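You operate a simulated robot arm through the tools that you are given. There is no shell and no other tool. Be economical: measure what you need, move in short steps, check, and stop when the job is done.

You run a simulated two-armed robot. Do the job below in one go: nothing can be reset, and whatever is moved stays where it is left.

TASK
Pick up the grey funnel with one hand, pass it to the other hand and put it on the shelf of the packing table. Take the block on the console end of the board table and put it away on the left end of the workbench. Put two of the dowels from the console end of the board table on the bottom shelf of the steel rack. Open the left mixing door, take the glue bottle on the top of the blue cabinet and put it away in the left cupboard of the mixing bench, then shut the door. Open the lower blue drawer, take the black spool from the inside of the lower blue drawer and leave it in the carton, then shut the drawer. Open the packing drawer, take the pine block with the largest size on its label from the middle of the board table and leave it in the inside of the packing drawer and shut the drawer again. The order is free. Set down upright: glue bottle.

Only the result counts: the job must be done as asked and must still hold three seconds after the hand-in. Knocking over, shifting, dropping, spilling or breaking anything else fails it.

THE ROBOT
Two 7-joint arms with two-finger parallel grippers on one trunk, on a base that drives. Base frame: it is fixed to the floor where the robot stands at the start and does not move with it; the origin is under the middle of the robot, x ahead of it, y to its left, z up. Readings come in m, degrees, newtons and seconds.
The left shoulder is at the start at [0.06, 0.189, 1.203], the right one opposite. With the tool pointing down near the work surface each hand reaches from about 0.1 to 0.36 m from the robot's upright axis, wherever it stands, measured 20 degrees to its own side. Places, roughly: black spool (6x6x5 cm) [-6.4, -1.8, 0.2]; block (16x5x3 cm) [-5, -1.8, 0.9]; bottom shelf of the steel rack [-6.6, -6.6, 0.1]; carton [-3.25, 0.75, 0.75]; dowel [-5, -2, 1]; glue bottle [-6.5, -1.75, 1]; grey funnel (9x9x10 cm) [0.6, 0, 0.9]; inside of the packing drawer [-5, 2.2, 0.7]; left cupboard of the mixing bench [0.6, -4.8, 0.1]; left end of the workbench (52x24 cm) [-7.6, -3.4, 0.8]; left mixing door [0.4, -4.8, 0.4]; lower blue drawer [-6.4, -1.9, 0.2]; packing drawer [-5, 2.1, 0.8]; pine block [-3.75, -2, 1]; shelf of the packing table [-3.3, 0.6, 0.4]. Payload 3.43 kg a hand.
The tool frame of a hand sits at the grasp point between the pads (the TCP): z along the fingers, y along the line on which they close. The tips reach 0.03 m beyond it. The gripper opens to 0.094 m. The fingers are 0.028 m wide and 0.01 m thick; the gripper's body (0.05 by 0.096 m) begins 0.055 m behind the TCP.
Orientation is that of the tool frame in the base frame, as a unit quaternion [x, y, z, w]. With the fingers straight down and closing along the base's y, the tool's x points along the base's -x, its y along +y and its z along -z.

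THE INTERFACE
- The arms move only by the tool nudge_tool. It takes "left_rows", "right_rows" or both (then of equal length, played together; a hand with none holds still); each is a list of rows, each an object (a shift or turn left out is 0, a gripper value left out holds the last) with "xyz": the shift along the base's x, y, z in m, a list of three; "rot": the turn, a rotation vector about the base's x, y, z in degrees, a list of three. In form: [{"xyz": [tx, ty, tz], "rot": [wx, wy, wz]}, ...]. A call has 1 to 20 rows; each row is the pose to reach, as a shift and turn from the pose commanded when the call began. "left_jaw" and "right_jaw" are, for a hand that has rows, the finger opening in m, from 0 to 0.094, set as the call begins (left out, the last holds). A row lasts 0.2 s, in which the tool goes at most 0.05 m and 8.6 degrees; a call with a longer step from one row to the next is refused whole, and so is a gripper value outside its range. Where a pose cannot be reached the arm comes as near as it can. A force on the tool above 40 N (or 10 N above the force at the start of the call, whichever is more), or a blocked arm, ends the call early, and 0.2 s more pass. The fingers move at their own pace (about 0.153 m/s each) and stop on an object; they squeeze with about 32 N. The grip force told is the motor's: it shows also when the fingers shut on nothing. Time passes only in rows, and 0.2 s behind the last, so rows that repeat a pose let the fingers close. The reply holds the time, the measured pose of the TCP, the force on the tool along the base axes, the opening and the grip force, in the units named above and with some noise, with the torque about the TCP (base axes, N m) and any sound that the robot's microphone picked up.
- Cameras (640 x 400 px; columns grow to the right, rows downward): "scene" is now at [0.0068, -0.0189, 1.7426]; the picture's right is [-0.29, -0.96, 0.00], its down [-0.81, 0.24, -0.54] and it looks along [0.52, -0.16, -0.84] (base axes); focal length 267 px, centre (320, 200). "left" rides on the left gripper at [0.076, -0.014, -0.102] in its tool frame; the picture's right is [0.18, 0.98, 0.00], its down [-0.75, 0.14, -0.64] and it looks along [-0.63, 0.12, 0.77] (tool axes); focal length 243 px, centre (320, 200). "right" rides on the right gripper at [0.076, 0.014, -0.103] in its tool frame; the picture's right is [-0.18, 0.98, 0.00], its down [-0.75, -0.14, -0.64] and it looks along [-0.63, -0.12, 0.77] (tool axes); focal length 243 px, centre (320, 200). There is no depth. A picture from a camera that has moved, and an enlarged one, comes with that camera's place and axes in the base frame and with its lens.
- snapshot(camera): a new picture of that camera. The clock stands still meanwhile.
- slide_trunk(by): slides the trunk up (or, below 0, down) by that many m; the arms and the scene camera ride with it, the base frame stays. It gives what a move gives, with no picture.
- roll_base(legs): drives the robot by 1 to 6 legs, each [ahead, left, turn to the left] in m, m and degrees, along the robot's own axes; the way and the turn of a leg run together, so that a leg with both is an arc; at most 1.5 m and 180 degrees a leg. The arms and the cameras ride along, it lands a little off, and it stops where it bumps. It gives what a move gives.
- pan_tilt(pan, tilt): turns the head with the scene camera to pan (to the left, within 86 degrees either way) and tilt (down, from -29 to 69), counted from straight ahead of the robot. It gives what a move gives.
- zoom(camera, box): a new picture of the part [left, top, right, bottom] of that camera's present view, enlarged. The clock stands still meanwhile.
- finish_job(): hands the job in; it is judged then, once.

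Go step by step. Nothing tells you exact positions but the pictures and the camera data: compare them with the known pose of the tool, close in by small moves and look again before you grip or let go. The budget is 535 turns and 328 pictures, counting those below and the enlarged ones. Unless the task says otherwise, let go and move clear before handing in.

The tools are called after ">>>" as name(argument=value, ...) on one line, values as JSON. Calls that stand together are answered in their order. nudge_tool: Moves the arms, as the interface text tells. Its arguments: {"type":"object","properties":{"left_rows":{"type":"array","items":{"type":"object","properties":{"xyz":{"type":"array","items":{"type":"number"}},"rot":{"type":"array","items":{"type":"number"}}}}},"left_jaw":{"type":"number"},"right_rows":{"type":"array","items":{"type":"object","properties":{"xyz":{"type":"array","items":{"type":"number"}},"rot":{"type":"array","items":{"type":"number"}}}}},"right_jaw":{"type":"number"}},"required":[]} The other tools are called the same way: slide_trunk (by) slides the trunk up or down; roll_base (legs) drives the base; pan_tilt (pan, tilt) turns the head that bears the scene camera; snapshot (camera) takes a picture; zoom (camera, box) takes an enlarged picture of a part of a camera's view; finish_job () hands the job in.

At the start:

```text
clock: 0.0
left_eef_pos: [0.438, 0.1293, 1.1461]
left_ee_rot: [0.0, 1.0, 0.001, 0.0]
left_contact_force: [0.0, 0.2, 0.0]
left_ft_torque: [-0.01, 0.0, 0.01]
left_opening: 0.094
left_grasp_force: 0.2
right_eef_pos: [0.3566, -0.2074, 1.1471]
right_ee_rot: [0.0, 1.0, 0.0, 0.0]
right_contact_force: [-0.6, -0.1, -0.5]
right_ft_torque: [0.01, -0.03, -0.01]
right_opening: 0.0938
right_grasp_force: 0.1
trunk travel left (down, up): [-0.875, 0.115]
robot x, y, heading: [-0.0006, -0.0011, -0.2]
head pan, tilt: [-16.7, 57.2]
```

scene: 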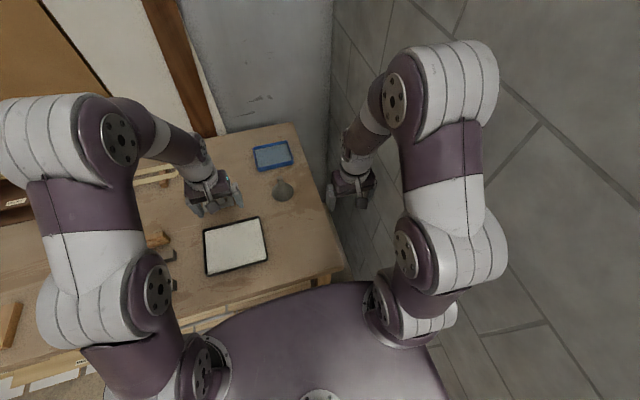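
right: 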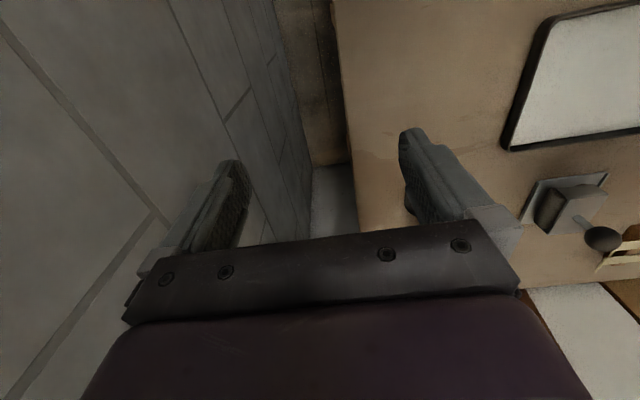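
left: 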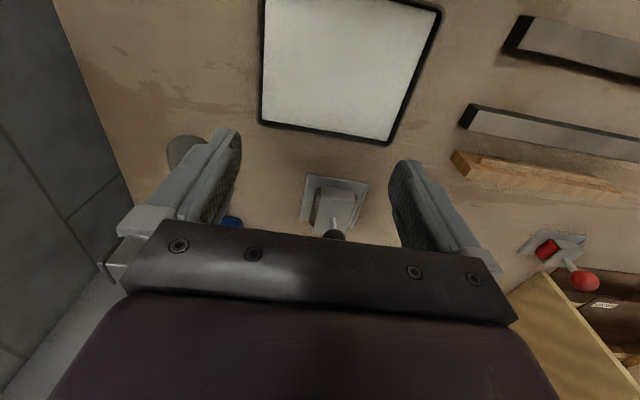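

The funnel seems to stand on the table at about [0.65, -0.06, 0.85]. I look at it closely first.

>>> zoom(camera="scene", box=[180, 100, 360, 300])

>>> pan_tilt(pan=0, tilt=30)

>>> snapshot(camera="scene")

```text
2.00 times, centred on (270, 200) of scene
camera zoom: at [0.0068, -0.0189, 1.7426], right [-0.29, -0.96, 0.0], down [-0.81, 0.24, -0.54], along [0.52, -0.16, -0.84], focal length 534 px, centre (420, 200)
```

zoom: 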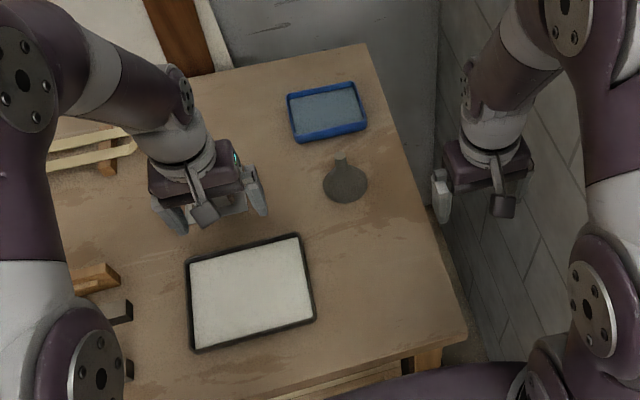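

```text
clock: 0.9
left_eef_pos: [0.4383, 0.1291, 1.1454]
left_ee_rot: [0.001, 1.0, 0.0, 0.001]
left_contact_force: [-0.4, -0.2, -0.1]
left_ft_torque: [-0.01, 0.01, -0.01]
left_opening: 0.0939
left_grasp_force: 0.1
right_eef_pos: [0.3563, -0.2067, 1.1456]
right_ee_rot: [0.0, 1.0, 0.0, 0.0]
right_contact_force: [-0.2, 0.4, 0.0]
right_ft_torque: [0.03, -0.01, -0.03]
right_opening: 0.0941
right_grasp_force: 0.1
trunk travel left (down, up): [-0.875, 0.115]
robot x, y, heading: [-0.005, -0.0029, -0.3]
head pan, tilt: [0.0, 30.0]
```

```text
323 pictures are left
camera scene: at [0.0304, 0.001, 1.7814], right [0.0, -1.0, 0.0], down [-0.5, 0.0, -0.87], along [0.87, 0.0, -0.5], focal length 267 px, centre (320, 200)
```

scene: 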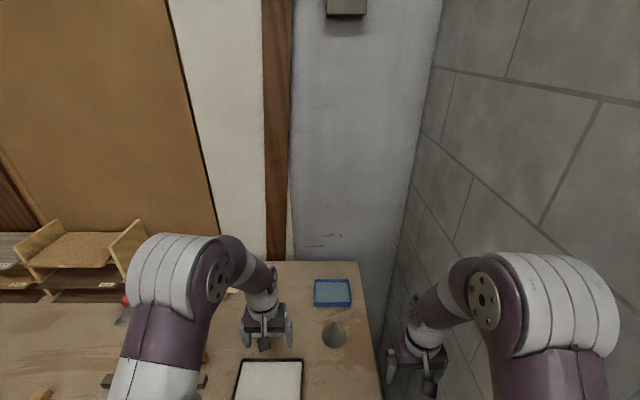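

The funnel stands mouth-down with the spout up. I zoom in to judge its shape, and use the left wrist camera too.

>>> zoom(camera="scene", box=[295, 310, 375, 360])

>>> slide_trunk(by=-0.1)

```text
8.00 times, centred on (335, 335) of scene
camera zoom: at [0.0304, 0.001, 1.7814], right [0.0, -1.0, 0.0], down [-0.5, 0.0, -0.87], along [0.87, 0.0, -0.5], focal length 2136 px, centre (200, -880)
```

zoom: 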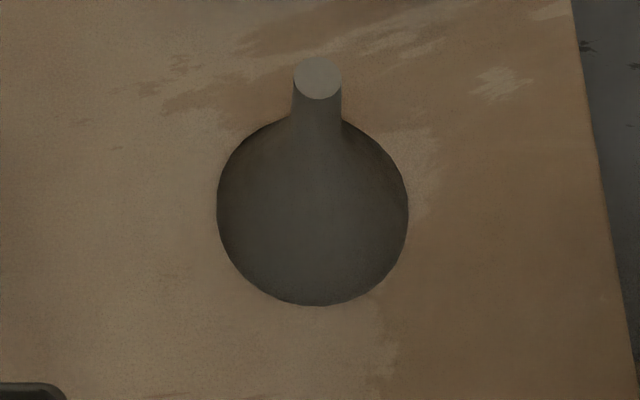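

```text
clock: 2.2
left_eef_pos: [0.437, 0.1291, 1.0466]
left_ee_rot: [0.0, 1.0, 0.0, -0.001]
left_contact_force: [0.0, -0.6, 0.2]
left_ft_torque: [-0.01, 0.0, -0.03]
left_opening: 0.0941
left_grasp_force: 0.0
right_eef_pos: [0.3559, -0.2081, 1.0457]
right_ee_rot: [0.0, 1.0, 0.0, 0.0]
right_contact_force: [0.2, 0.1, -0.6]
right_ft_torque: [-0.03, 0.01, 0.0]
right_opening: 0.0941
right_grasp_force: 0.0
trunk travel left (down, up): [-0.775, 0.215]
robot x, y, heading: [-0.0014, 0.0006, -0.2]
head pan, tilt: [0.0, 30.0]
```

Funnel at roughly [0.654, -0.054], table top near z 0.82, spout about 23 mm wide. I test the left hand's reach at a safe height.

>>> nudge_tool(left_rows=[{"xyz": [0.03, -0.036, 0]}, {"xyz": [0.06, -0.072, 0]}, {"xyz": [0.09, -0.108, 0]}, {"xyz": [0.12, -0.144, 0]}, {"xyz": [0.15, -0.18, 0]}, {"xyz": [0.15, -0.18, 0]}])

>>> snapshot(camera="left")

>>> snapshot(camera="scene")

```text
clock: 3.6
left_eef_pos: [0.5387, -0.0269, 1.0208]
left_ee_rot: [0.0, 1.0, 0.0, 0.0]
left_contact_force: [0.2, -0.2, -0.1]
left_ft_torque: [0.02, 0.04, 0.02]
left_opening: 0.0941
left_grasp_force: 0.0
left hand out of reach, approached as far as the arm can: row 4, 5, 6
right_eef_pos: [0.3572, -0.2075, 1.0465]
right_ee_rot: [0.0, 1.0, 0.0, 0.0]
right_contact_force: [-0.4, 0.3, -0.6]
right_ft_torque: [0.01, -0.01, 0.01]
right_opening: 0.094
right_grasp_force: 0.1
trunk travel left (down, up): [-0.775, 0.215]
robot x, y, heading: [-0.0025, -0.0038, -0.1]
head pan, tilt: [0.0, 30.0]
```

```text
321 pictures are left
camera left: at [0.4631, -0.0425, 1.1242], right [-0.18, 0.98, 0.0], down [0.75, 0.14, 0.64], along [0.63, 0.12, -0.77], focal length 243 px, centre (320, 200)
```

left: 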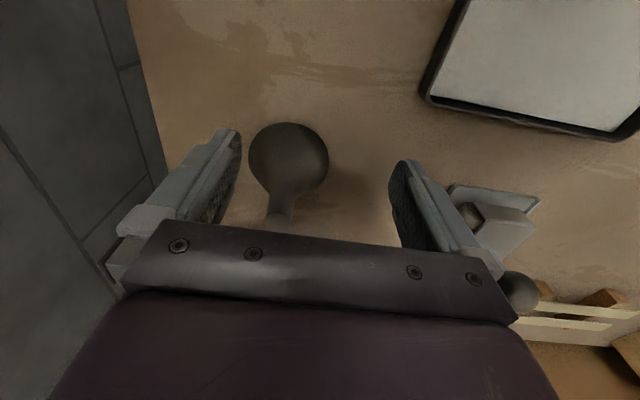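

```text
320 pictures are left
camera scene: at [0.0308, 0.0008, 1.6814], right [0.0, -1.0, 0.0], down [-0.5, 0.0, -0.87], along [0.87, 0.0, -0.5], focal length 267 px, centre (320, 200)
```

scene: 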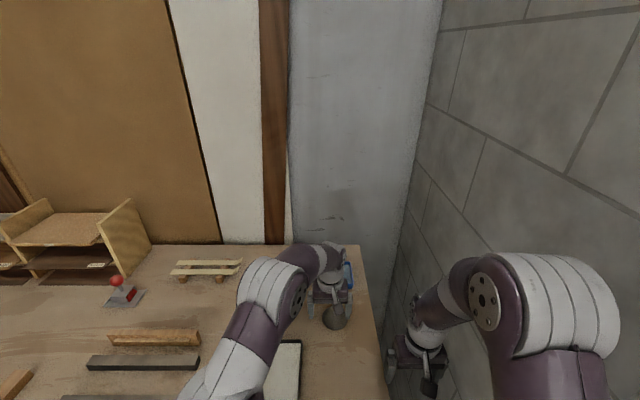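

The left hand stops at x 0.54 with the tool upright, so a tilted grip will be needed. I zoom on the funnel from the wrist camera.

>>> zoom(camera="left", box=[230, 110, 350, 230])

>>> nudge_tool(left_rows=[{"xyz": [-0.02, 0.0, 0.02], "rot": [0, -8, 0]}, {"xyz": [-0.04, 0.0, 0.02], "rot": [0, -16, 0]}, {"xyz": [-0.06, 0.0, 0.02], "rot": [0, -24, 0]}, {"xyz": [-0.08, 0.0, 0.02], "rot": [0, -32, 0]}, {"xyz": [-0.08, 0.0, 0.02], "rot": [0, -40, 0]}, {"xyz": [-0.08, 0.0, 0.02], "rot": [0, -48, 0]}, {"xyz": [-0.08, 0.0, 0.02], "rot": [0, -56, 0]}, {"xyz": [-0.08, 0.0, 0.02], "rot": [0, -56, 0]}])

>>> snapshot(camera="left")

```text
3.33 times, centred on (290, 170) of left
camera zoom: at [0.4631, -0.0425, 1.1242], right [-0.18, 0.98, 0.0], down [0.75, 0.14, 0.64], along [0.63, 0.12, -0.77], focal length 809 px, centre (420, 300)
```

zoom: 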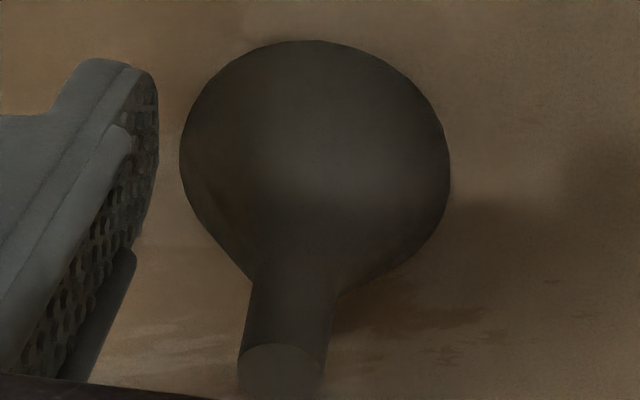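

```text
clock: 5.5
left_eef_pos: [0.4594, -0.0292, 1.0396]
left_ee_rot: [0.0, 0.883, 0.0, 0.47]
left_contact_force: [0.4, -0.3, 0.6]
left_ft_torque: [-0.01, -0.02, 0.0]
left_opening: 0.0941
left_grasp_force: 0.0
right_eef_pos: [0.3571, -0.2071, 1.0471]
right_ee_rot: [0.001, 1.0, 0.001, 0.0]
right_contact_force: [0.0, 0.3, 0.3]
right_ft_torque: [0.03, -0.02, 0.01]
right_opening: 0.0939
right_grasp_force: 0.2
trunk travel left (down, up): [-0.775, 0.215]
robot x, y, heading: [0.0007, -0.0002, 0.1]
head pan, tilt: [0.0, 30.0]
```

```text
318 pictures are left
camera left: at [0.3312, -0.0442, 1.0339], right [-0.1, 0.98, -0.15], down [-0.11, 0.14, 0.98], along [0.99, 0.12, 0.1], focal length 243 px, centre (320, 200)
```

left: 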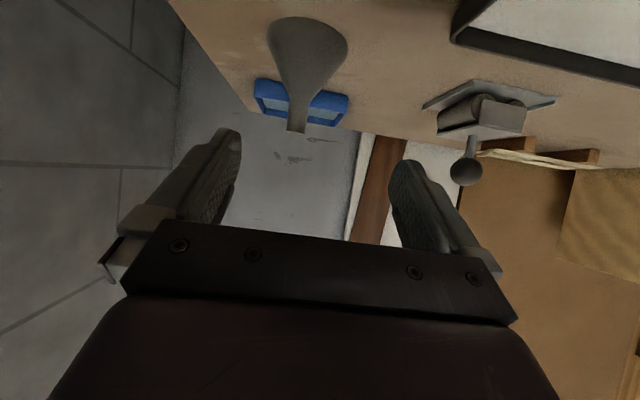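

Three rays agree: funnel axis at about [0.603, -0.048], spout top at z 0.99, so the table is near 0.89. I level the hand more and stop just short of the spout.

>>> nudge_tool(left_rows=[{"xyz": [0.01, -0.006, -0.01], "rot": [0, -7, 0]}, {"xyz": [0.02, -0.012, -0.025], "rot": [0, -13, 0]}, {"xyz": [0.03, -0.019, -0.04], "rot": [0, -19, 0]}, {"xyz": [0.04, -0.019, -0.054], "rot": [0, -19, 0]}, {"xyz": [0.06, -0.019, -0.054], "rot": [0, -19, 0]}, {"xyz": [0.06, -0.019, -0.054], "rot": [0, -19, 0]}])

>>> snapshot(camera="left")

>>> pan_tilt(pan=-5, tilt=50)

>>> snapshot(camera="scene")

```text
clock: 6.8
left_eef_pos: [0.5186, -0.048, 0.9857]
left_ee_rot: [0.0, 0.794, 0.0, 0.608]
left_contact_force: [0.1, 0.2, 0.6]
left_ft_torque: [0.01, -0.04, 0.01]
left_opening: 0.0939
left_grasp_force: 0.0
left hand out of reach, approached as far as the arm can: row 3, 4
right_eef_pos: [0.3565, -0.2068, 1.0478]
right_ee_rot: [0.0, 1.0, 0.0, -0.001]
right_contact_force: [-0.2, 0.8, 0.2]
right_ft_torque: [0.02, 0.0, -0.04]
right_opening: 0.094
right_grasp_force: 0.1
trunk travel left (down, up): [-0.775, 0.215]
robot x, y, heading: [-0.0008, 0.0012, 0.2]
head pan, tilt: [0.0, 30.0]
```

```text
317 pictures are left
camera left: at [0.3992, -0.0623, 0.9392], right [-0.05, 0.98, -0.18], down [-0.43, 0.14, 0.89], along [0.9, 0.12, 0.41], focal length 243 px, centre (320, 200)
```

left: 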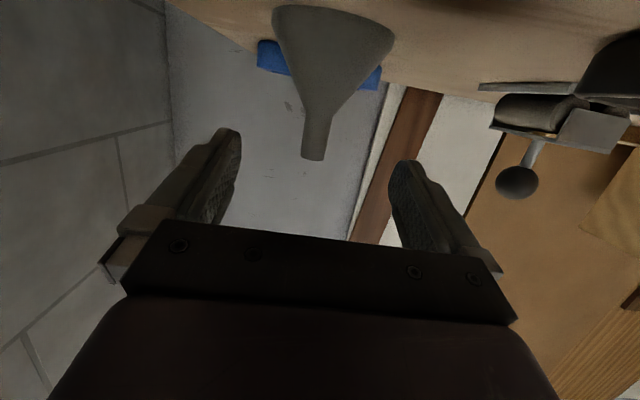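

```text
clock: 7.7
left_eef_pos: [0.5186, -0.0469, 0.9867]
left_ee_rot: [0.0, 0.793, 0.0, 0.609]
left_contact_force: [0.5, 0.4, 0.4]
left_ft_torque: [0.02, -0.04, 0.0]
left_opening: 0.0941
left_grasp_force: 0.1
right_eef_pos: [0.357, -0.2075, 1.0469]
right_ee_rot: [-0.001, 1.0, 0.0, 0.0]
right_contact_force: [-0.1, 0.8, -0.8]
right_ft_torque: [-0.02, 0.02, 0.02]
right_opening: 0.0941
right_grasp_force: 0.1
trunk travel left (down, up): [-0.775, 0.215]
robot x, y, heading: [0.0008, 0.002, 0.1]
head pan, tilt: [-5.0, 50.0]
```

```text
316 pictures are left
camera scene: at [0.0167, -0.0056, 1.652], right [-0.09, -1.0, 0.0], down [-0.76, 0.07, -0.64], along [0.64, -0.06, -0.77], focal length 267 px, centre (320, 200)
```

scene: 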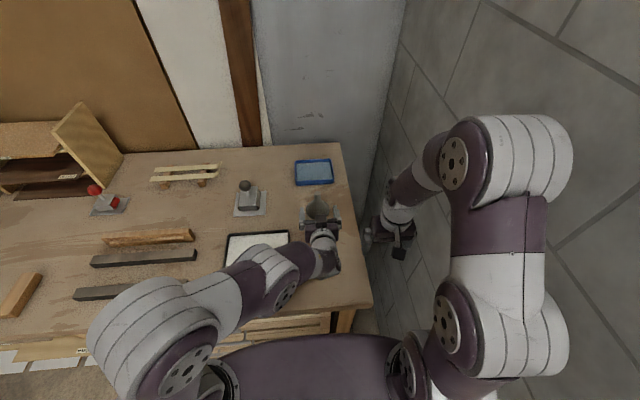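

The spout lines up between the fingers at y -0.048. I move forward onto it and close.

>>> nudge_tool(left_rows=[{"xyz": [0.03, 0, 0]}, {"xyz": [0.06, 0, 0]}, {"xyz": [0.084, 0, 0]}, {"xyz": [0.084, 0, 0]}])

>>> snapshot(camera="left")

```text
clock: 8.7
left_eef_pos: [0.6032, -0.0472, 0.9859]
left_ee_rot: [0.001, 0.794, -0.001, 0.608]
left_contact_force: [0.6, 0.6, -1.0]
left_ft_torque: [0.01, 0.02, 0.01]
left_opening: 0.0941
left_grasp_force: 0.0
right_eef_pos: [0.3567, -0.2067, 1.0464]
right_ee_rot: [0.001, 1.0, 0.001, 0.0]
right_contact_force: [0.2, 0.6, 0.2]
right_ft_torque: [0.04, 0.02, -0.02]
right_opening: 0.094
right_grasp_force: 0.0
trunk travel left (down, up): [-0.775, 0.215]
robot x, y, heading: [-0.0029, -0.0022, -0.2]
head pan, tilt: [-5.0, 50.0]
```

```text
315 pictures are left
camera left: at [0.4842, -0.062, 0.9388], right [-0.05, 0.98, -0.18], down [-0.43, 0.14, 0.89], along [0.9, 0.12, 0.41], focal length 243 px, centre (320, 200)
```

left: 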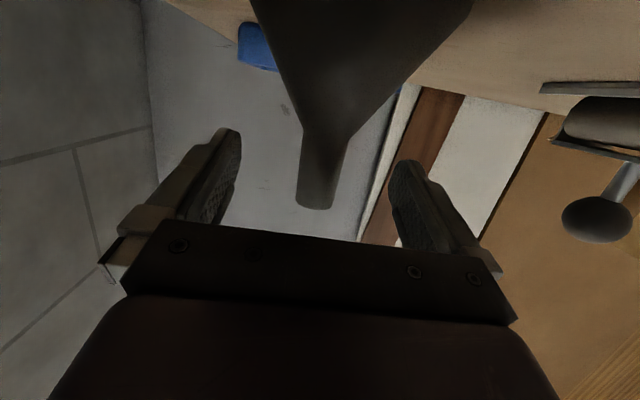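

TCP sits on the spout's upper half, leaving spout below for the other hand. I close and lift slightly.

>>> nudge_tool(left_jaw=0, left_rows=[{"xyz": [0, 0, 0]}, {"xyz": [0, 0, 0]}, {"xyz": [0, 0, 0]}, {"xyz": [0, 0, 0.02]}, {"xyz": [0, 0, 0.05]}])

>>> snapshot(camera="left")

```text
clock: 9.9
left_eef_pos: [0.601, -0.0475, 1.0356]
left_ee_rot: [0.0, 0.793, 0.001, 0.609]
left_contact_force: [0.6, -1.1, -0.1]
left_ft_torque: [-0.02, 0.03, -0.02]
left_opening: 0.024
left_grasp_force: 32.2
right_eef_pos: [0.3569, -0.2073, 1.0477]
right_ee_rot: [0.0, 1.0, 0.001, 0.001]
right_contact_force: [-0.7, 0.5, -0.9]
right_ft_torque: [0.0, 0.0, 0.0]
right_opening: 0.094
right_grasp_force: 0.0
trunk travel left (down, up): [-0.775, 0.215]
robot x, y, heading: [-0.0002, 0.0019, -0.4]
head pan, tilt: [-5.0, 50.0]
```

```text
314 pictures are left
camera left: at [0.4831, -0.0624, 0.9884], right [-0.05, 0.98, -0.18], down [-0.42, 0.14, 0.89], along [0.9, 0.12, 0.41], focal length 243 px, centre (320, 200)
```

left: 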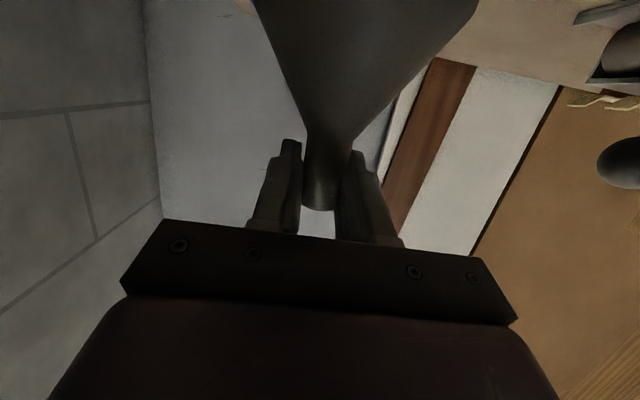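

The funnel is held. I raise and draw it in, then look sideways before driving.

>>> nudge_tool(left_rows=[{"xyz": [-0.02, 0.01, 0.04]}, {"xyz": [-0.05, 0.02, 0.06]}, {"xyz": [-0.09, 0.04, 0.08]}, {"xyz": [-0.13, 0.06, 0.08]}, {"xyz": [-0.17, 0.08, 0.08]}])

>>> pan_tilt(pan=86, tilt=15)

>>> snapshot(camera="scene")

>>> pan_tilt(pan=-86, tilt=15)

>>> snapshot(camera="scene")

```text
clock: 11.1
left_eef_pos: [0.4601, 0.0242, 1.1193]
left_ee_rot: [0.0, 0.794, -0.001, 0.607]
left_contact_force: [0.5, -0.3, -0.3]
left_ft_torque: [0.01, 0.01, 0.0]
left_opening: 0.0242
left_grasp_force: 32.4
left hand out of reach, approached as far as the arm can: row 5
right_eef_pos: [0.3569, -0.2081, 1.0452]
right_ee_rot: [0.0, 1.0, 0.001, -0.001]
right_contact_force: [0.1, -1.3, -0.5]
right_ft_torque: [-0.01, 0.0, 0.03]
right_opening: 0.0941
right_grasp_force: 0.1
trunk travel left (down, up): [-0.775, 0.215]
robot x, y, heading: [-0.0008, -0.0022, -0.0]
head pan, tilt: [-5.0, 50.0]
```

```text
clock: 12.7
left_eef_pos: [0.4591, 0.0235, 1.119]
left_ee_rot: [0.0, 0.795, 0.0, 0.606]
left_contact_force: [0.0, -1.1, -0.1]
left_ft_torque: [-0.01, -0.01, 0.03]
left_opening: 0.0242
left_grasp_force: 31.7
right_eef_pos: [0.3567, -0.2066, 1.047]
right_ee_rot: [0.001, 1.0, 0.0, 0.0]
right_contact_force: [0.8, 0.1, 0.4]
right_ft_torque: [0.03, 0.0, -0.01]
right_opening: 0.0939
right_grasp_force: 0.0
trunk travel left (down, up): [-0.775, 0.215]
robot x, y, heading: [0.0021, 0.0028, -0.1]
head pan, tilt: [85.9, 15.0]
```

```text
313 pictures are left
camera scene: at [-0.0533, 0.0942, 1.7056], right [1.0, -0.07, 0.0], down [-0.02, -0.26, -0.97], along [0.07, 0.96, -0.26], focal length 267 px, centre (320, 200)
```

scene: 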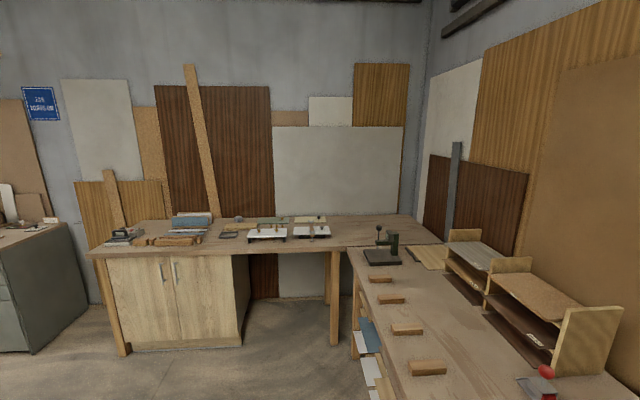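

```text
clock: 15.3
left_eef_pos: [0.46, 0.0241, 1.1197]
left_ee_rot: [0.0, 0.795, 0.0, 0.606]
left_contact_force: [0.2, 0.7, 0.0]
left_ft_torque: [-0.02, 0.04, 0.0]
left_opening: 0.0234
left_grasp_force: 32.4
right_eef_pos: [0.3567, -0.207, 1.0465]
right_ee_rot: [0.0, 1.0, 0.001, 0.001]
right_contact_force: [0.0, -0.8, -0.1]
right_ft_torque: [0.02, -0.03, 0.01]
right_opening: 0.0942
right_grasp_force: 0.1
trunk travel left (down, up): [-0.775, 0.215]
robot x, y, heading: [-0.002, -0.0013, -0.1]
head pan, tilt: [-85.9, 15.0]
```

```text
312 pictures are left
camera scene: at [-0.0534, -0.0921, 1.7057], right [-1.0, -0.07, 0.0], down [-0.02, 0.26, -0.97], along [0.07, -0.96, -0.26], focal length 267 px, centre (320, 200)
```

scene: 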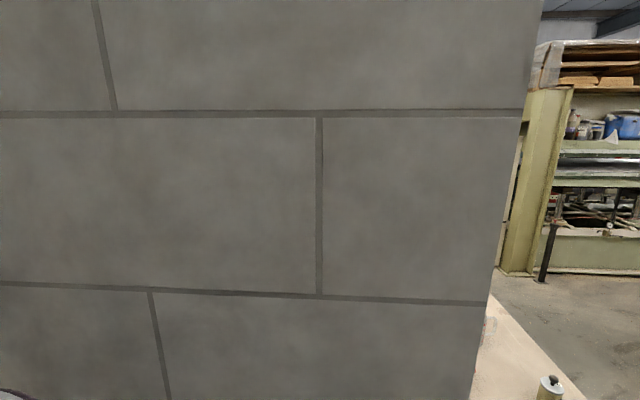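

A wall is on the right, open floor on the left and behind as far as seen. I back off 0.45 m and look around again.

>>> roll_base(legs=[[-0.45, 0, 0]])

>>> snapshot(camera="scene")

```text
clock: 18.1
left_eef_pos: [0.0103, 0.0235, 1.1199]
left_ee_rot: [0.001, 0.796, -0.001, 0.606]
left_contact_force: [0.4, 0.0, -0.9]
left_ft_torque: [-0.01, -0.01, 0.02]
left_opening: 0.0233
left_grasp_force: 31.5
right_eef_pos: [-0.0941, -0.2076, 1.0459]
right_ee_rot: [0.0, 1.0, 0.001, 0.001]
right_contact_force: [0.0, -0.1, 0.9]
right_ft_torque: [-0.01, 0.05, 0.0]
right_opening: 0.094
right_grasp_force: 0.1
trunk travel left (down, up): [-0.775, 0.215]
robot x, y, heading: [-0.4478, -0.0018, 0.0]
head pan, tilt: [-85.9, 15.0]
```

```text
311 pictures are left
camera scene: at [-0.5033, -0.0921, 1.7057], right [-1.0, -0.07, 0.0], down [-0.02, 0.26, -0.97], along [0.07, -0.96, -0.26], focal length 267 px, centre (320, 200)
```

scene: 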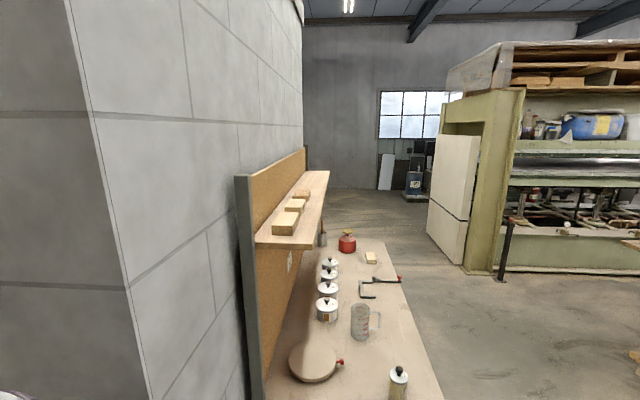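

Room to work here. I turn the left hand so that it points to the right (funnel stays upright), and begin turning the right hand to face it with its camera on top.

>>> nudge_tool(left_rows=[{"xyz": [-0.01, 0, 0], "rot": [0, 0, -8]}, {"xyz": [-0.02, 0, 0], "rot": [0, 0, -16]}, {"xyz": [-0.03, 0, 0], "rot": [0, 0, -24]}, {"xyz": [-0.04, 0, 0], "rot": [0, 0, -32]}, {"xyz": [-0.05, 0, 0], "rot": [0, 0, -40]}, {"xyz": [-0.06, 0, 0], "rot": [0, 0, -48]}, {"xyz": [-0.07, 0, 0], "rot": [0, 0, -56]}, {"xyz": [-0.08, 0, 0], "rot": [0, 0, -64]}, {"xyz": [-0.08, 0, 0], "rot": [0, 0, -72]}, {"xyz": [-0.08, 0, 0], "rot": [0, 0, -80]}, {"xyz": [-0.08, 0, 0], "rot": [0, 0, -88]}, {"xyz": [-0.08, 0, 0], "rot": [0, 0, -90]}], right_rows=[{"rot": [0, 0, -8]}, {"rot": [0, 0, -16]}, {"rot": [0, 0, -24]}, {"rot": [0, 0, -32]}, {"rot": [0, 0, -40]}, {"rot": [0, 0, -48]}, {"rot": [0, 0, -56]}, {"rot": [0, 0, -64]}, {"rot": [0, 0, -72]}, {"rot": [0, 0, -80]}, {"rot": [0, 0, -88]}, {"rot": [0, 0, -90]}])

>>> pan_tilt(pan=0, tilt=50)

>>> snapshot(camera="scene")

```text
clock: 19.4
left_eef_pos: [-0.1274, -0.1017, 1.1486]
left_ee_rot: [0.289, 0.752, -0.196, 0.56]
left_contact_force: [8.9, 8.1, -0.4]
left_ft_torque: [-0.13, 0.1, -0.02]
left_opening: 0.0233
left_grasp_force: 32.1
left hand out of reach, approached as far as the arm can: row 2, 3, 4, 5, 6
right_eef_pos: [-0.1032, -0.2083, 1.0431]
right_ee_rot: [0.369, 0.929, -0.007, -0.012]
right_contact_force: [-8.9, -8.2, 0.0]
right_ft_torque: [0.94, -0.97, 1.12]
right_opening: 0.094
right_grasp_force: 0.1
trunk travel left (down, up): [-0.775, 0.215]
robot x, y, heading: [-0.4504, -0.0026, 0.0]
head pan, tilt: [-85.9, 15.0]
stopped in row 6 (left hand): the force on the tool passed its limit at 114 N (the readings are from after the stop); the commanded pose is now the measured one
```

```text
clock: 21.0
left_eef_pos: [-0.127, -0.1022, 1.1481]
left_ee_rot: [0.29, 0.751, -0.197, 0.56]
left_contact_force: [22.4, 25.1, -0.3]
left_ft_torque: [-0.34, 0.3, -0.14]
left_opening: 0.0231
left_grasp_force: 31.9
right_eef_pos: [-0.1028, -0.2081, 1.0441]
right_ee_rot: [0.369, 0.929, -0.007, -0.012]
right_contact_force: [-22.4, -24.6, -1.2]
right_ft_torque: [2.92, -2.62, 3.19]
right_opening: 0.094
right_grasp_force: 0.0
trunk travel left (down, up): [-0.775, 0.215]
robot x, y, heading: [-0.4494, -0.0012, 0.0]
head pan, tilt: [0.0, 50.0]
```

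```text
310 pictures are left
camera scene: at [-0.4332, 0.001, 1.652], right [0.0, -1.0, 0.0], down [-0.77, 0.0, -0.64], along [0.64, 0.0, -0.77], focal length 267 px, centre (320, 200)
```

scene: 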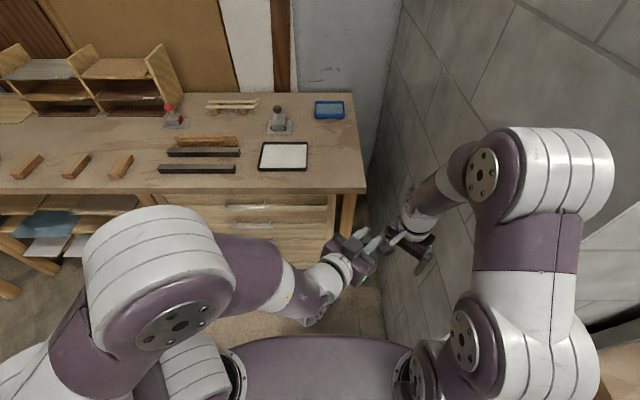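

The left hand drifted into the right one. I back them apart at once and check the funnel.

>>> nudge_tool(left_rows=[{"xyz": [0, 0.02, 0.01]}, {"xyz": [0.02, 0.05, 0.02]}, {"xyz": [0.04, 0.08, 0.03]}, {"xyz": [0.05, 0.12, 0.03]}], right_rows=[{"xyz": [0, 0, -0.01]}, {"xyz": [0, 0, -0.03]}, {"xyz": [0, 0, -0.05]}, {"xyz": [0, 0, -0.05]}])

>>> snapshot(camera="left")

>>> snapshot(camera="scene")

```text
clock: 22.0
left_eef_pos: [-0.1452, -0.0652, 1.1811]
left_ee_rot: [0.288, 0.752, -0.19, 0.562]
left_contact_force: [0.5, -0.5, -0.8]
left_ft_torque: [0.02, -0.02, 0.02]
left_opening: 0.0234
left_grasp_force: 32.9
left hand out of reach, approached as far as the arm can: row 1, 2, 3, 4
right_eef_pos: [-0.102, -0.208, 0.9937]
right_ee_rot: [0.37, 0.929, -0.006, -0.012]
right_contact_force: [-0.4, 0.4, -0.6]
right_ft_torque: [0.03, 0.0, -0.02]
right_opening: 0.0939
right_grasp_force: 0.0
trunk travel left (down, up): [-0.775, 0.215]
robot x, y, heading: [-0.4498, -0.0007, -0.2]
head pan, tilt: [0.0, 50.0]
```

```text
309 pictures are left
camera left: at [-0.244, 0.0026, 1.139], right [0.6, 0.79, -0.14], down [-0.23, 0.33, 0.92], along [0.77, -0.52, 0.38], focal length 243 px, centre (320, 200)
```

left: 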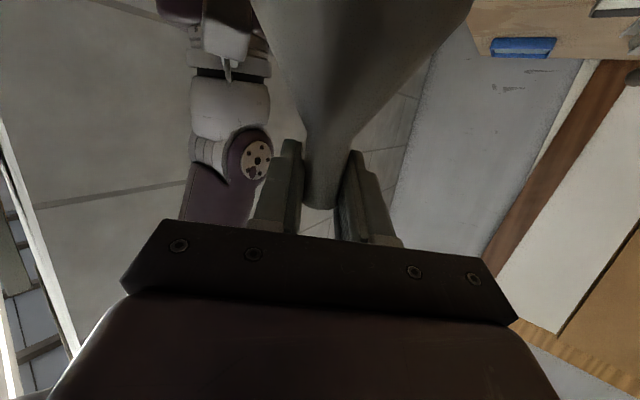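

```text
308 pictures are left
camera scene: at [-0.4341, 0.0018, 1.6519], right [0.0, -1.0, 0.0], down [-0.77, 0.0, -0.64], along [0.64, 0.0, -0.77], focal length 267 px, centre (320, 200)
```

scene: 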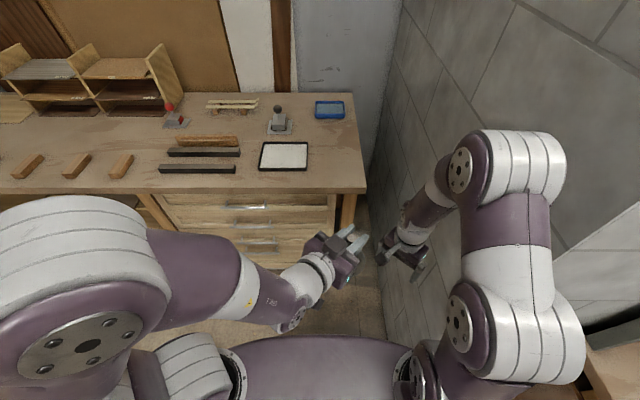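

The funnel is still well gripped. The wrist sat too close to the shoulder; I bring the left hand out, lower and to the left.

>>> nudge_tool(left_rows=[{"xyz": [0.03, 0.01, -0.02]}, {"xyz": [0.06, 0.03, -0.05]}, {"xyz": [0.09, 0.05, -0.08]}, {"xyz": [0.11, 0.07, -0.12]}, {"xyz": [0.12, 0.09, -0.16]}, {"xyz": [0.12, 0.11, -0.2]}, {"xyz": [0.12, 0.13, -0.24]}])

```text
clock: 23.6
left_eef_pos: [-0.1017, -0.1211, 1.0467]
left_ee_rot: [0.288, 0.753, -0.188, 0.56]
left_contact_force: [-0.3, 0.5, -0.2]
left_ft_torque: [0.01, -0.02, 0.0]
left_opening: 0.0234
left_grasp_force: 32.1
left hand out of reach, approached as far as the arm can: row 1, 2, 3, 4, 5, 6, 7
right_eef_pos: [-0.1024, -0.2085, 0.9946]
right_ee_rot: [0.37, 0.929, -0.007, -0.012]
right_contact_force: [0.7, 0.4, -0.4]
right_ft_torque: [-0.01, -0.01, -0.02]
right_opening: 0.094
right_grasp_force: 0.0
trunk travel left (down, up): [-0.775, 0.215]
robot x, y, heading: [-0.4517, 0.0019, -0.0]
head pan, tilt: [0.0, 50.0]
```

It is stuck at a joint limit because of the yaw. I turn back to the earlier good pose.

>>> nudge_tool(left_rows=[{"xyz": [0.02, 0.03, 0.02], "rot": [0, 0, 8]}, {"xyz": [0.04, 0.06, 0.04], "rot": [0, 0, 16]}, {"xyz": [0.07, 0.09, 0.06], "rot": [0, 0, 24]}, {"xyz": [0.1, 0.12, 0.07], "rot": [0, 0, 32]}, {"xyz": [0.13, 0.145, 0.07], "rot": [0, 0, 38]}, {"xyz": [0.13, 0.145, 0.07], "rot": [0, 0, 38]}])

>>> snapshot(camera="scene")

```text
clock: 25.0
left_eef_pos: [0.0234, 0.0224, 1.115]
left_ee_rot: [0.028, 0.805, -0.003, 0.593]
left_contact_force: [-0.1, 0.8, 0.0]
left_ft_torque: [0.0, 0.03, -0.01]
left_opening: 0.0233
left_grasp_force: 31.9
left hand out of reach, approached as far as the arm can: row 1, 2
right_eef_pos: [-0.1028, -0.2093, 0.9945]
right_ee_rot: [0.369, 0.929, -0.007, -0.013]
right_contact_force: [-0.3, 0.0, -0.5]
right_ft_torque: [-0.03, 0.02, 0.01]
right_opening: 0.0942
right_grasp_force: 0.0
trunk travel left (down, up): [-0.775, 0.215]
robot x, y, heading: [-0.4511, -0.0005, -0.3]
head pan, tilt: [0.0, 50.0]
```

```text
307 pictures are left
camera scene: at [-0.4338, 0.001, 1.6519], right [0.0, -1.0, 0.0], down [-0.77, 0.0, -0.64], along [0.64, 0.0, -0.77], focal length 267 px, centre (320, 200)
```

scene: 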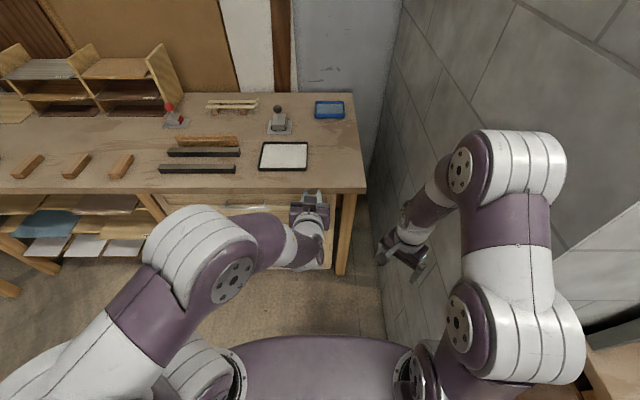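

Recovered. The wall (y about -0.375) is close to the right arm, so I back a bit and turn left for free space before the hand-over.

>>> roll_base(legs=[[-0.15, 0, 0], [0, 0, 90]])

>>> pan_tilt(pan=0, tilt=15)

>>> snapshot(camera="scene")

>>> pan_tilt(pan=80, tilt=15)

>>> snapshot(camera="scene")

```text
clock: 30.3
left_eef_pos: [-0.6304, 0.4727, 1.1128]
left_ee_rot: [-0.552, 0.586, 0.42, 0.419]
left_contact_force: [0.7, 0.4, -0.8]
left_ft_torque: [-0.03, -0.02, 0.0]
left_opening: 0.0235
left_grasp_force: 32.4
right_eef_pos: [-0.3987, 0.3508, 0.9958]
right_ee_rot: [-0.402, 0.916, -0.013, -0.004]
right_contact_force: [-0.1, 0.6, -0.6]
right_ft_torque: [0.0, -0.03, 0.06]
right_opening: 0.094
right_grasp_force: 0.1
trunk travel left (down, up): [-0.775, 0.215]
robot x, y, heading: [-0.6023, 0.0042, 90.7]
head pan, tilt: [0.0, 50.0]
```

```text
clock: 31.3
left_eef_pos: [-0.6302, 0.472, 1.1137]
left_ee_rot: [-0.553, 0.586, 0.42, 0.418]
left_contact_force: [-0.8, -0.2, -1.1]
left_ft_torque: [-0.01, 0.02, -0.06]
left_opening: 0.0236
left_grasp_force: 32.4
right_eef_pos: [-0.3992, 0.3505, 0.9958]
right_ee_rot: [-0.402, 0.915, -0.013, -0.003]
right_contact_force: [0.4, 0.6, -0.6]
right_ft_torque: [-0.02, 0.0, -0.01]
right_opening: 0.094
right_grasp_force: 0.1
trunk travel left (down, up): [-0.775, 0.215]
robot x, y, heading: [-0.6004, 0.0019, 90.8]
head pan, tilt: [0.0, 15.0]
```

```text
306 pictures are left
camera scene: at [-0.6032, 0.0347, 1.7056], right [1.0, 0.01, 0.0], down [0.0, -0.26, -0.97], along [-0.01, 0.97, -0.26], focal length 267 px, centre (320, 200)
```

scene: 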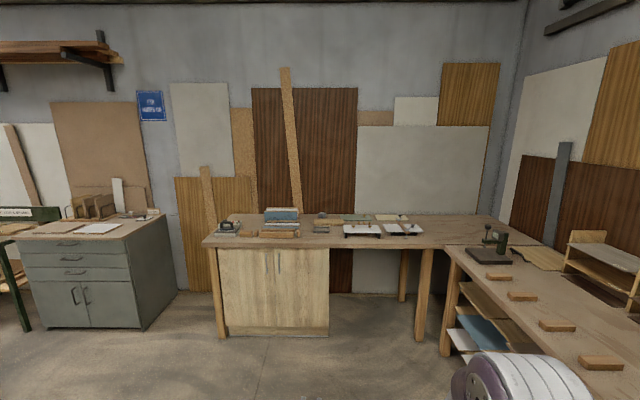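

```text
clock: 32.8
left_eef_pos: [-0.6306, 0.4724, 1.1129]
left_ee_rot: [-0.552, 0.586, 0.42, 0.419]
left_contact_force: [0.3, 0.1, 0.3]
left_ft_torque: [0.03, -0.03, 0.02]
left_opening: 0.0232
left_grasp_force: 32.0
right_eef_pos: [-0.3986, 0.3516, 0.9959]
right_ee_rot: [-0.402, 0.915, -0.013, -0.004]
right_contact_force: [-0.3, 0.2, -1.2]
right_ft_torque: [0.01, -0.01, -0.01]
right_opening: 0.0942
right_grasp_force: 0.0
trunk travel left (down, up): [-0.775, 0.215]
robot x, y, heading: [-0.6043, -0.0016, 90.7]
head pan, tilt: [80.0, 15.0]
```

```text
305 pictures are left
camera scene: at [-0.694, -0.0438, 1.7057], right [0.16, 0.99, 0.0], down [0.26, -0.04, -0.97], along [-0.95, 0.15, -0.26], focal length 267 px, centre (320, 200)
```

scene: 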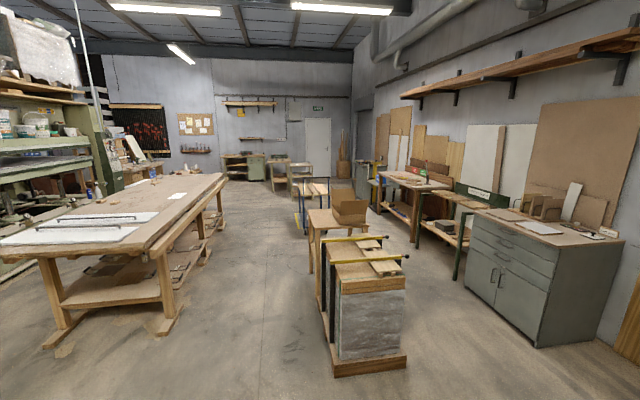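

The room is open here. I continue turning the right hand about the vertical, then will tilt it to point left.

>>> nudge_tool(right_rows=[{"xyz": [0.01, 0.01, 0], "rot": [0, 0, -8]}, {"xyz": [0.02, 0.02, 0], "rot": [0, 0, -16]}, {"xyz": [0.03, 0.03, 0], "rot": [0, 0, -24]}, {"xyz": [0.04, 0.04, 0], "rot": [0, 0, -32]}, {"xyz": [0.05, 0.05, 0], "rot": [0, 0, -40]}, {"xyz": [0.05, 0.05, 0], "rot": [0, 0, -46]}])

>>> nudge_tool(right_rows=[{"rot": [0, 8, 0]}, {"rot": [0, 16, 0]}, {"rot": [0, 24, 0]}, {"rot": [0, 32, 0]}, {"rot": [0, 40, 0]}, {"rot": [0, 48, 0]}, {"rot": [0, 56, 0]}])

```text
clock: 34.2
left_eef_pos: [-0.6293, 0.4722, 1.1137]
left_ee_rot: [-0.553, 0.585, 0.42, 0.418]
left_contact_force: [-0.2, -1.3, -0.6]
left_ft_torque: [0.01, -0.01, 0.02]
left_opening: 0.0234
left_grasp_force: 32.3
right_eef_pos: [-0.3492, 0.3996, 0.9944]
right_ee_rot: [-0.011, 1.0, -0.01, -0.009]
right_contact_force: [-0.3, -0.4, 0.1]
right_ft_torque: [0.02, 0.0, -0.04]
right_opening: 0.0939
right_grasp_force: 0.1
trunk travel left (down, up): [-0.775, 0.215]
robot x, y, heading: [-0.5987, 0.0004, 90.8]
head pan, tilt: [80.0, 15.0]
```

```text
clock: 35.8
left_eef_pos: [-0.6297, 0.4738, 1.1137]
left_ee_rot: [-0.552, 0.586, 0.42, 0.419]
left_contact_force: [0.3, -0.3, -0.4]
left_ft_torque: [-0.02, 0.02, 0.01]
left_opening: 0.0234
left_grasp_force: 32.1
right_eef_pos: [-0.4044, 0.3381, 0.9484]
right_ee_rot: [-0.011, 0.889, 0.004, -0.458]
right_contact_force: [-0.1, -0.8, 0.8]
right_ft_torque: [0.01, 0.01, 0.0]
right_opening: 0.0936
right_grasp_force: 0.1
right hand out of reach, approached as far as the arm can: row 5, 6, 7
trunk travel left (down, up): [-0.775, 0.215]
robot x, y, heading: [-0.603, 0.0009, 90.8]
head pan, tilt: [80.0, 15.0]
```

The right hand nears the pose; I move it outward while finishing the tilt.

>>> nudge_tool(right_rows=[{"xyz": [0.0, 0.04, 0.02]}, {"xyz": [0.0, 0.08, 0.04]}, {"xyz": [0.0, 0.12, 0.06], "rot": [0, 7, 0]}, {"xyz": [0.0, 0.135, 0.08], "rot": [0, 14, 0]}, {"xyz": [0.0, 0.135, 0.1], "rot": [0, 21, 0]}, {"xyz": [0.0, 0.135, 0.1], "rot": [0, 29, 0]}, {"xyz": [0.0, 0.135, 0.1], "rot": [0, 35, 0]}, {"xyz": [0.0, 0.135, 0.1], "rot": [0, 35, 0]}])

>>> pan_tilt(pan=0, tilt=50)

>>> snapshot(camera="scene")

>>> snapshot(camera="right")

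```text
clock: 37.6
left_eef_pos: [-0.63, 0.4737, 1.1142]
left_ee_rot: [-0.552, 0.585, 0.42, 0.419]
left_contact_force: [0.3, 0.2, 0.8]
left_ft_torque: [-0.01, 0.0, -0.02]
left_opening: 0.0231
left_grasp_force: 32.0
right_eef_pos: [-0.4492, 0.3625, 0.9511]
right_ee_rot: [-0.013, 0.888, 0.003, -0.46]
right_contact_force: [-0.7, 0.2, 0.7]
right_ft_torque: [0.03, 0.02, -0.02]
right_opening: 0.0942
right_grasp_force: 0.1
right hand out of reach, approached as far as the arm can: row 1, 2, 3, 4, 5, 6, 7, 8
trunk travel left (down, up): [-0.775, 0.215]
robot x, y, heading: [-0.5984, -0.0002, 91.0]
head pan, tilt: [80.0, 15.0]
```

```text
clock: 39.1
left_eef_pos: [-0.6305, 0.4732, 1.1128]
left_ee_rot: [-0.552, 0.586, 0.419, 0.419]
left_contact_force: [0.7, 0.4, -0.9]
left_ft_torque: [0.03, 0.0, -0.02]
left_opening: 0.0238
left_grasp_force: 31.5
right_eef_pos: [-0.4496, 0.3623, 0.9504]
right_ee_rot: [-0.012, 0.888, 0.004, -0.459]
right_contact_force: [-0.2, 0.0, 0.0]
right_ft_torque: [0.01, 0.03, 0.0]
right_opening: 0.0939
right_grasp_force: 0.0
trunk travel left (down, up): [-0.775, 0.215]
robot x, y, heading: [-0.6022, -0.003, 90.7]
head pan, tilt: [0.0, 50.0]
```

```text
304 pictures are left
camera scene: at [-0.603, 0.0183, 1.652], right [1.0, 0.02, 0.0], down [0.01, -0.77, -0.64], along [-0.01, 0.64, -0.77], focal length 267 px, centre (320, 200)
```

scene: 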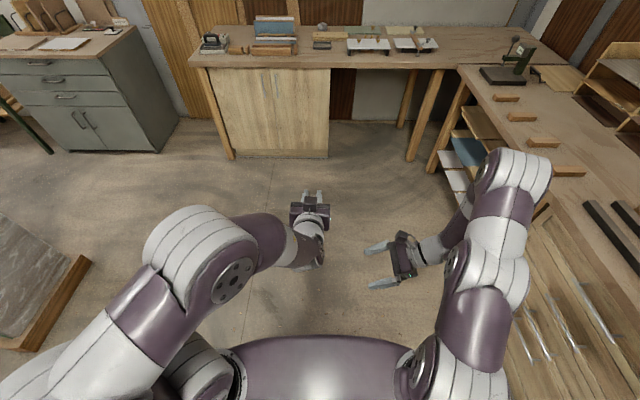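

```text
303 pictures are left
camera right: at [-0.4089, 0.3742, 1.0732], right [0.09, 0.99, -0.13], down [0.96, -0.12, -0.25], along [-0.26, -0.11, -0.96], focal length 243 px, centre (320, 200)
```

right: 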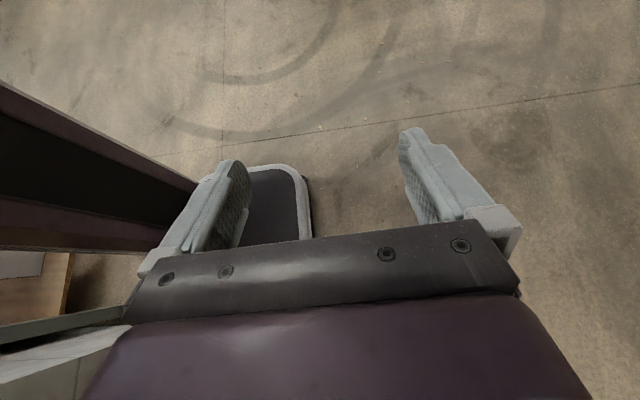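

The right wrist is at a limit pointing left. I try a pose pointing half forward, half left instead.

>>> nudge_tool(right_rows=[{"xyz": [0.02, 0.0, 0.0], "rot": [0, 0, -8]}, {"xyz": [0.03, 0.02, 0.01], "rot": [0, 0, -16]}, {"xyz": [0.04, 0.04, 0.02], "rot": [0, 0, -24]}, {"xyz": [0.04, 0.06, 0.03], "rot": [0, 0, -32]}, {"xyz": [0.04, 0.08, 0.04], "rot": [0, 0, -40]}, {"xyz": [0.04, 0.08, 0.04], "rot": [0, 0, -40]}])

```text
clock: 40.5
left_eef_pos: [-0.63, 0.4734, 1.113]
left_ee_rot: [-0.552, 0.586, 0.42, 0.419]
left_contact_force: [0.5, -0.2, -0.1]
left_ft_torque: [-0.04, 0.0, -0.01]
left_opening: 0.0235
left_grasp_force: 32.4
right_eef_pos: [-0.4125, 0.4418, 0.994]
right_ee_rot: [0.293, 0.838, 0.161, -0.432]
right_contact_force: [0.9, 0.3, 1.3]
right_ft_torque: [0.02, 0.01, 0.02]
right_opening: 0.094
right_grasp_force: 0.1
trunk travel left (down, up): [-0.775, 0.215]
robot x, y, heading: [-0.6018, 0.0027, 91.0]
head pan, tilt: [0.0, 50.0]
```

That works: the right hand now points 50° left of forward, 35° down. I level it.

>>> nudge_tool(right_rows=[{"xyz": [0.0, 0.01, 0.01], "rot": [5.1, 6.15, 0]}, {"xyz": [0.0, 0.02, 0.02], "rot": [10.2, 12.3, 0]}, {"xyz": [0.0, 0.03, 0.03], "rot": [15.3, 18.45, 0]}, {"xyz": [0.0, 0.04, 0.04], "rot": [19.8, 23.8, 0]}, {"xyz": [0.0, 0.04, 0.04], "rot": [19.8, 23.8, 0]}])

>>> snapshot(camera="right")

```text
clock: 41.8
left_eef_pos: [-0.6287, 0.4746, 1.1129]
left_ee_rot: [-0.551, 0.586, 0.42, 0.42]
left_contact_force: [0.3, -0.1, -0.5]
left_ft_torque: [0.0, 0.01, 0.02]
left_opening: 0.0236
left_grasp_force: 32.3
right_eef_pos: [-0.5231, 0.5405, 1.1018]
right_ee_rot: [0.287, 0.729, 0.247, -0.57]
right_contact_force: [0.1, -0.3, 1.1]
right_ft_torque: [0.04, 0.01, 0.06]
right_opening: 0.0942
right_grasp_force: 0.1
right hand out of reach, approached as far as the arm can: row 1, 2, 3, 4, 5
trunk travel left (down, up): [-0.775, 0.215]
robot x, y, heading: [-0.6015, -0.0017, 90.9]
head pan, tilt: [0.0, 50.0]
```

```text
302 pictures are left
camera right: at [-0.4558, 0.4893, 1.2006], right [0.72, 0.67, -0.15], down [0.48, -0.65, -0.59], along [-0.49, 0.36, -0.79], focal length 243 px, centre (320, 200)
```

right: 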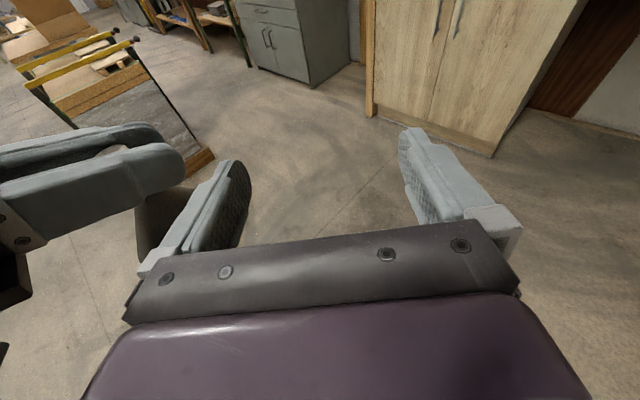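

The right hand points 45° left, 13° down. I draw it back to make room before yawing the left hand to the right.

>>> nudge_tool(right_rows=[{"xyz": [0.03, -0.03, -0.01]}, {"xyz": [0.06, -0.05, -0.03]}, {"xyz": [0.09, -0.05, -0.05]}, {"xyz": [0.11, -0.05, -0.06]}, {"xyz": [0.11, -0.05, -0.06]}])

>>> nudge_tool(left_rows=[{"xyz": [-0.02, 0.02, -0.02]}, {"xyz": [-0.04, 0.03, -0.04], "rot": [0, 0, -8]}, {"xyz": [-0.04, 0.03, -0.04], "rot": [0, 0, -16]}, {"xyz": [-0.04, 0.03, -0.04], "rot": [0, 0, -24]}])

```text
clock: 43.0
left_eef_pos: [-0.6301, 0.4741, 1.1134]
left_ee_rot: [-0.552, 0.586, 0.419, 0.419]
left_contact_force: [0.9, 0.6, 0.1]
left_ft_torque: [0.01, -0.01, -0.01]
left_opening: 0.0231
left_grasp_force: 32.3
right_eef_pos: [-0.4789, 0.5349, 1.0763]
right_ee_rot: [0.308, 0.742, 0.257, -0.537]
right_contact_force: [0.3, 0.0, 0.4]
right_ft_torque: [-0.02, 0.02, 0.0]
right_opening: 0.094
right_grasp_force: 0.0
right hand out of reach, approached as far as the arm can: row 1, 2, 3, 4, 5
trunk travel left (down, up): [-0.775, 0.215]
robot x, y, heading: [-0.603, -0.0021, 90.8]
head pan, tilt: [0.0, 50.0]
```

```text
clock: 44.0
left_eef_pos: [-0.564, 0.446, 1.0645]
left_ee_rot: [-0.437, 0.677, 0.335, 0.489]
left_contact_force: [0.1, 0.3, 0.2]
left_ft_torque: [0.01, 0.02, 0.04]
left_opening: 0.0236
left_grasp_force: 32.0
left hand out of reach, approached as far as the arm can: row 2, 3, 4
right_eef_pos: [-0.4789, 0.5352, 1.0762]
right_ee_rot: [0.306, 0.741, 0.255, -0.54]
right_contact_force: [0.2, 0.9, 0.0]
right_ft_torque: [0.0, 0.02, 0.0]
right_opening: 0.0941
right_grasp_force: 0.0
trunk travel left (down, up): [-0.775, 0.215]
robot x, y, heading: [-0.6034, -0.0018, 91.0]
head pan, tilt: [0.0, 50.0]
```

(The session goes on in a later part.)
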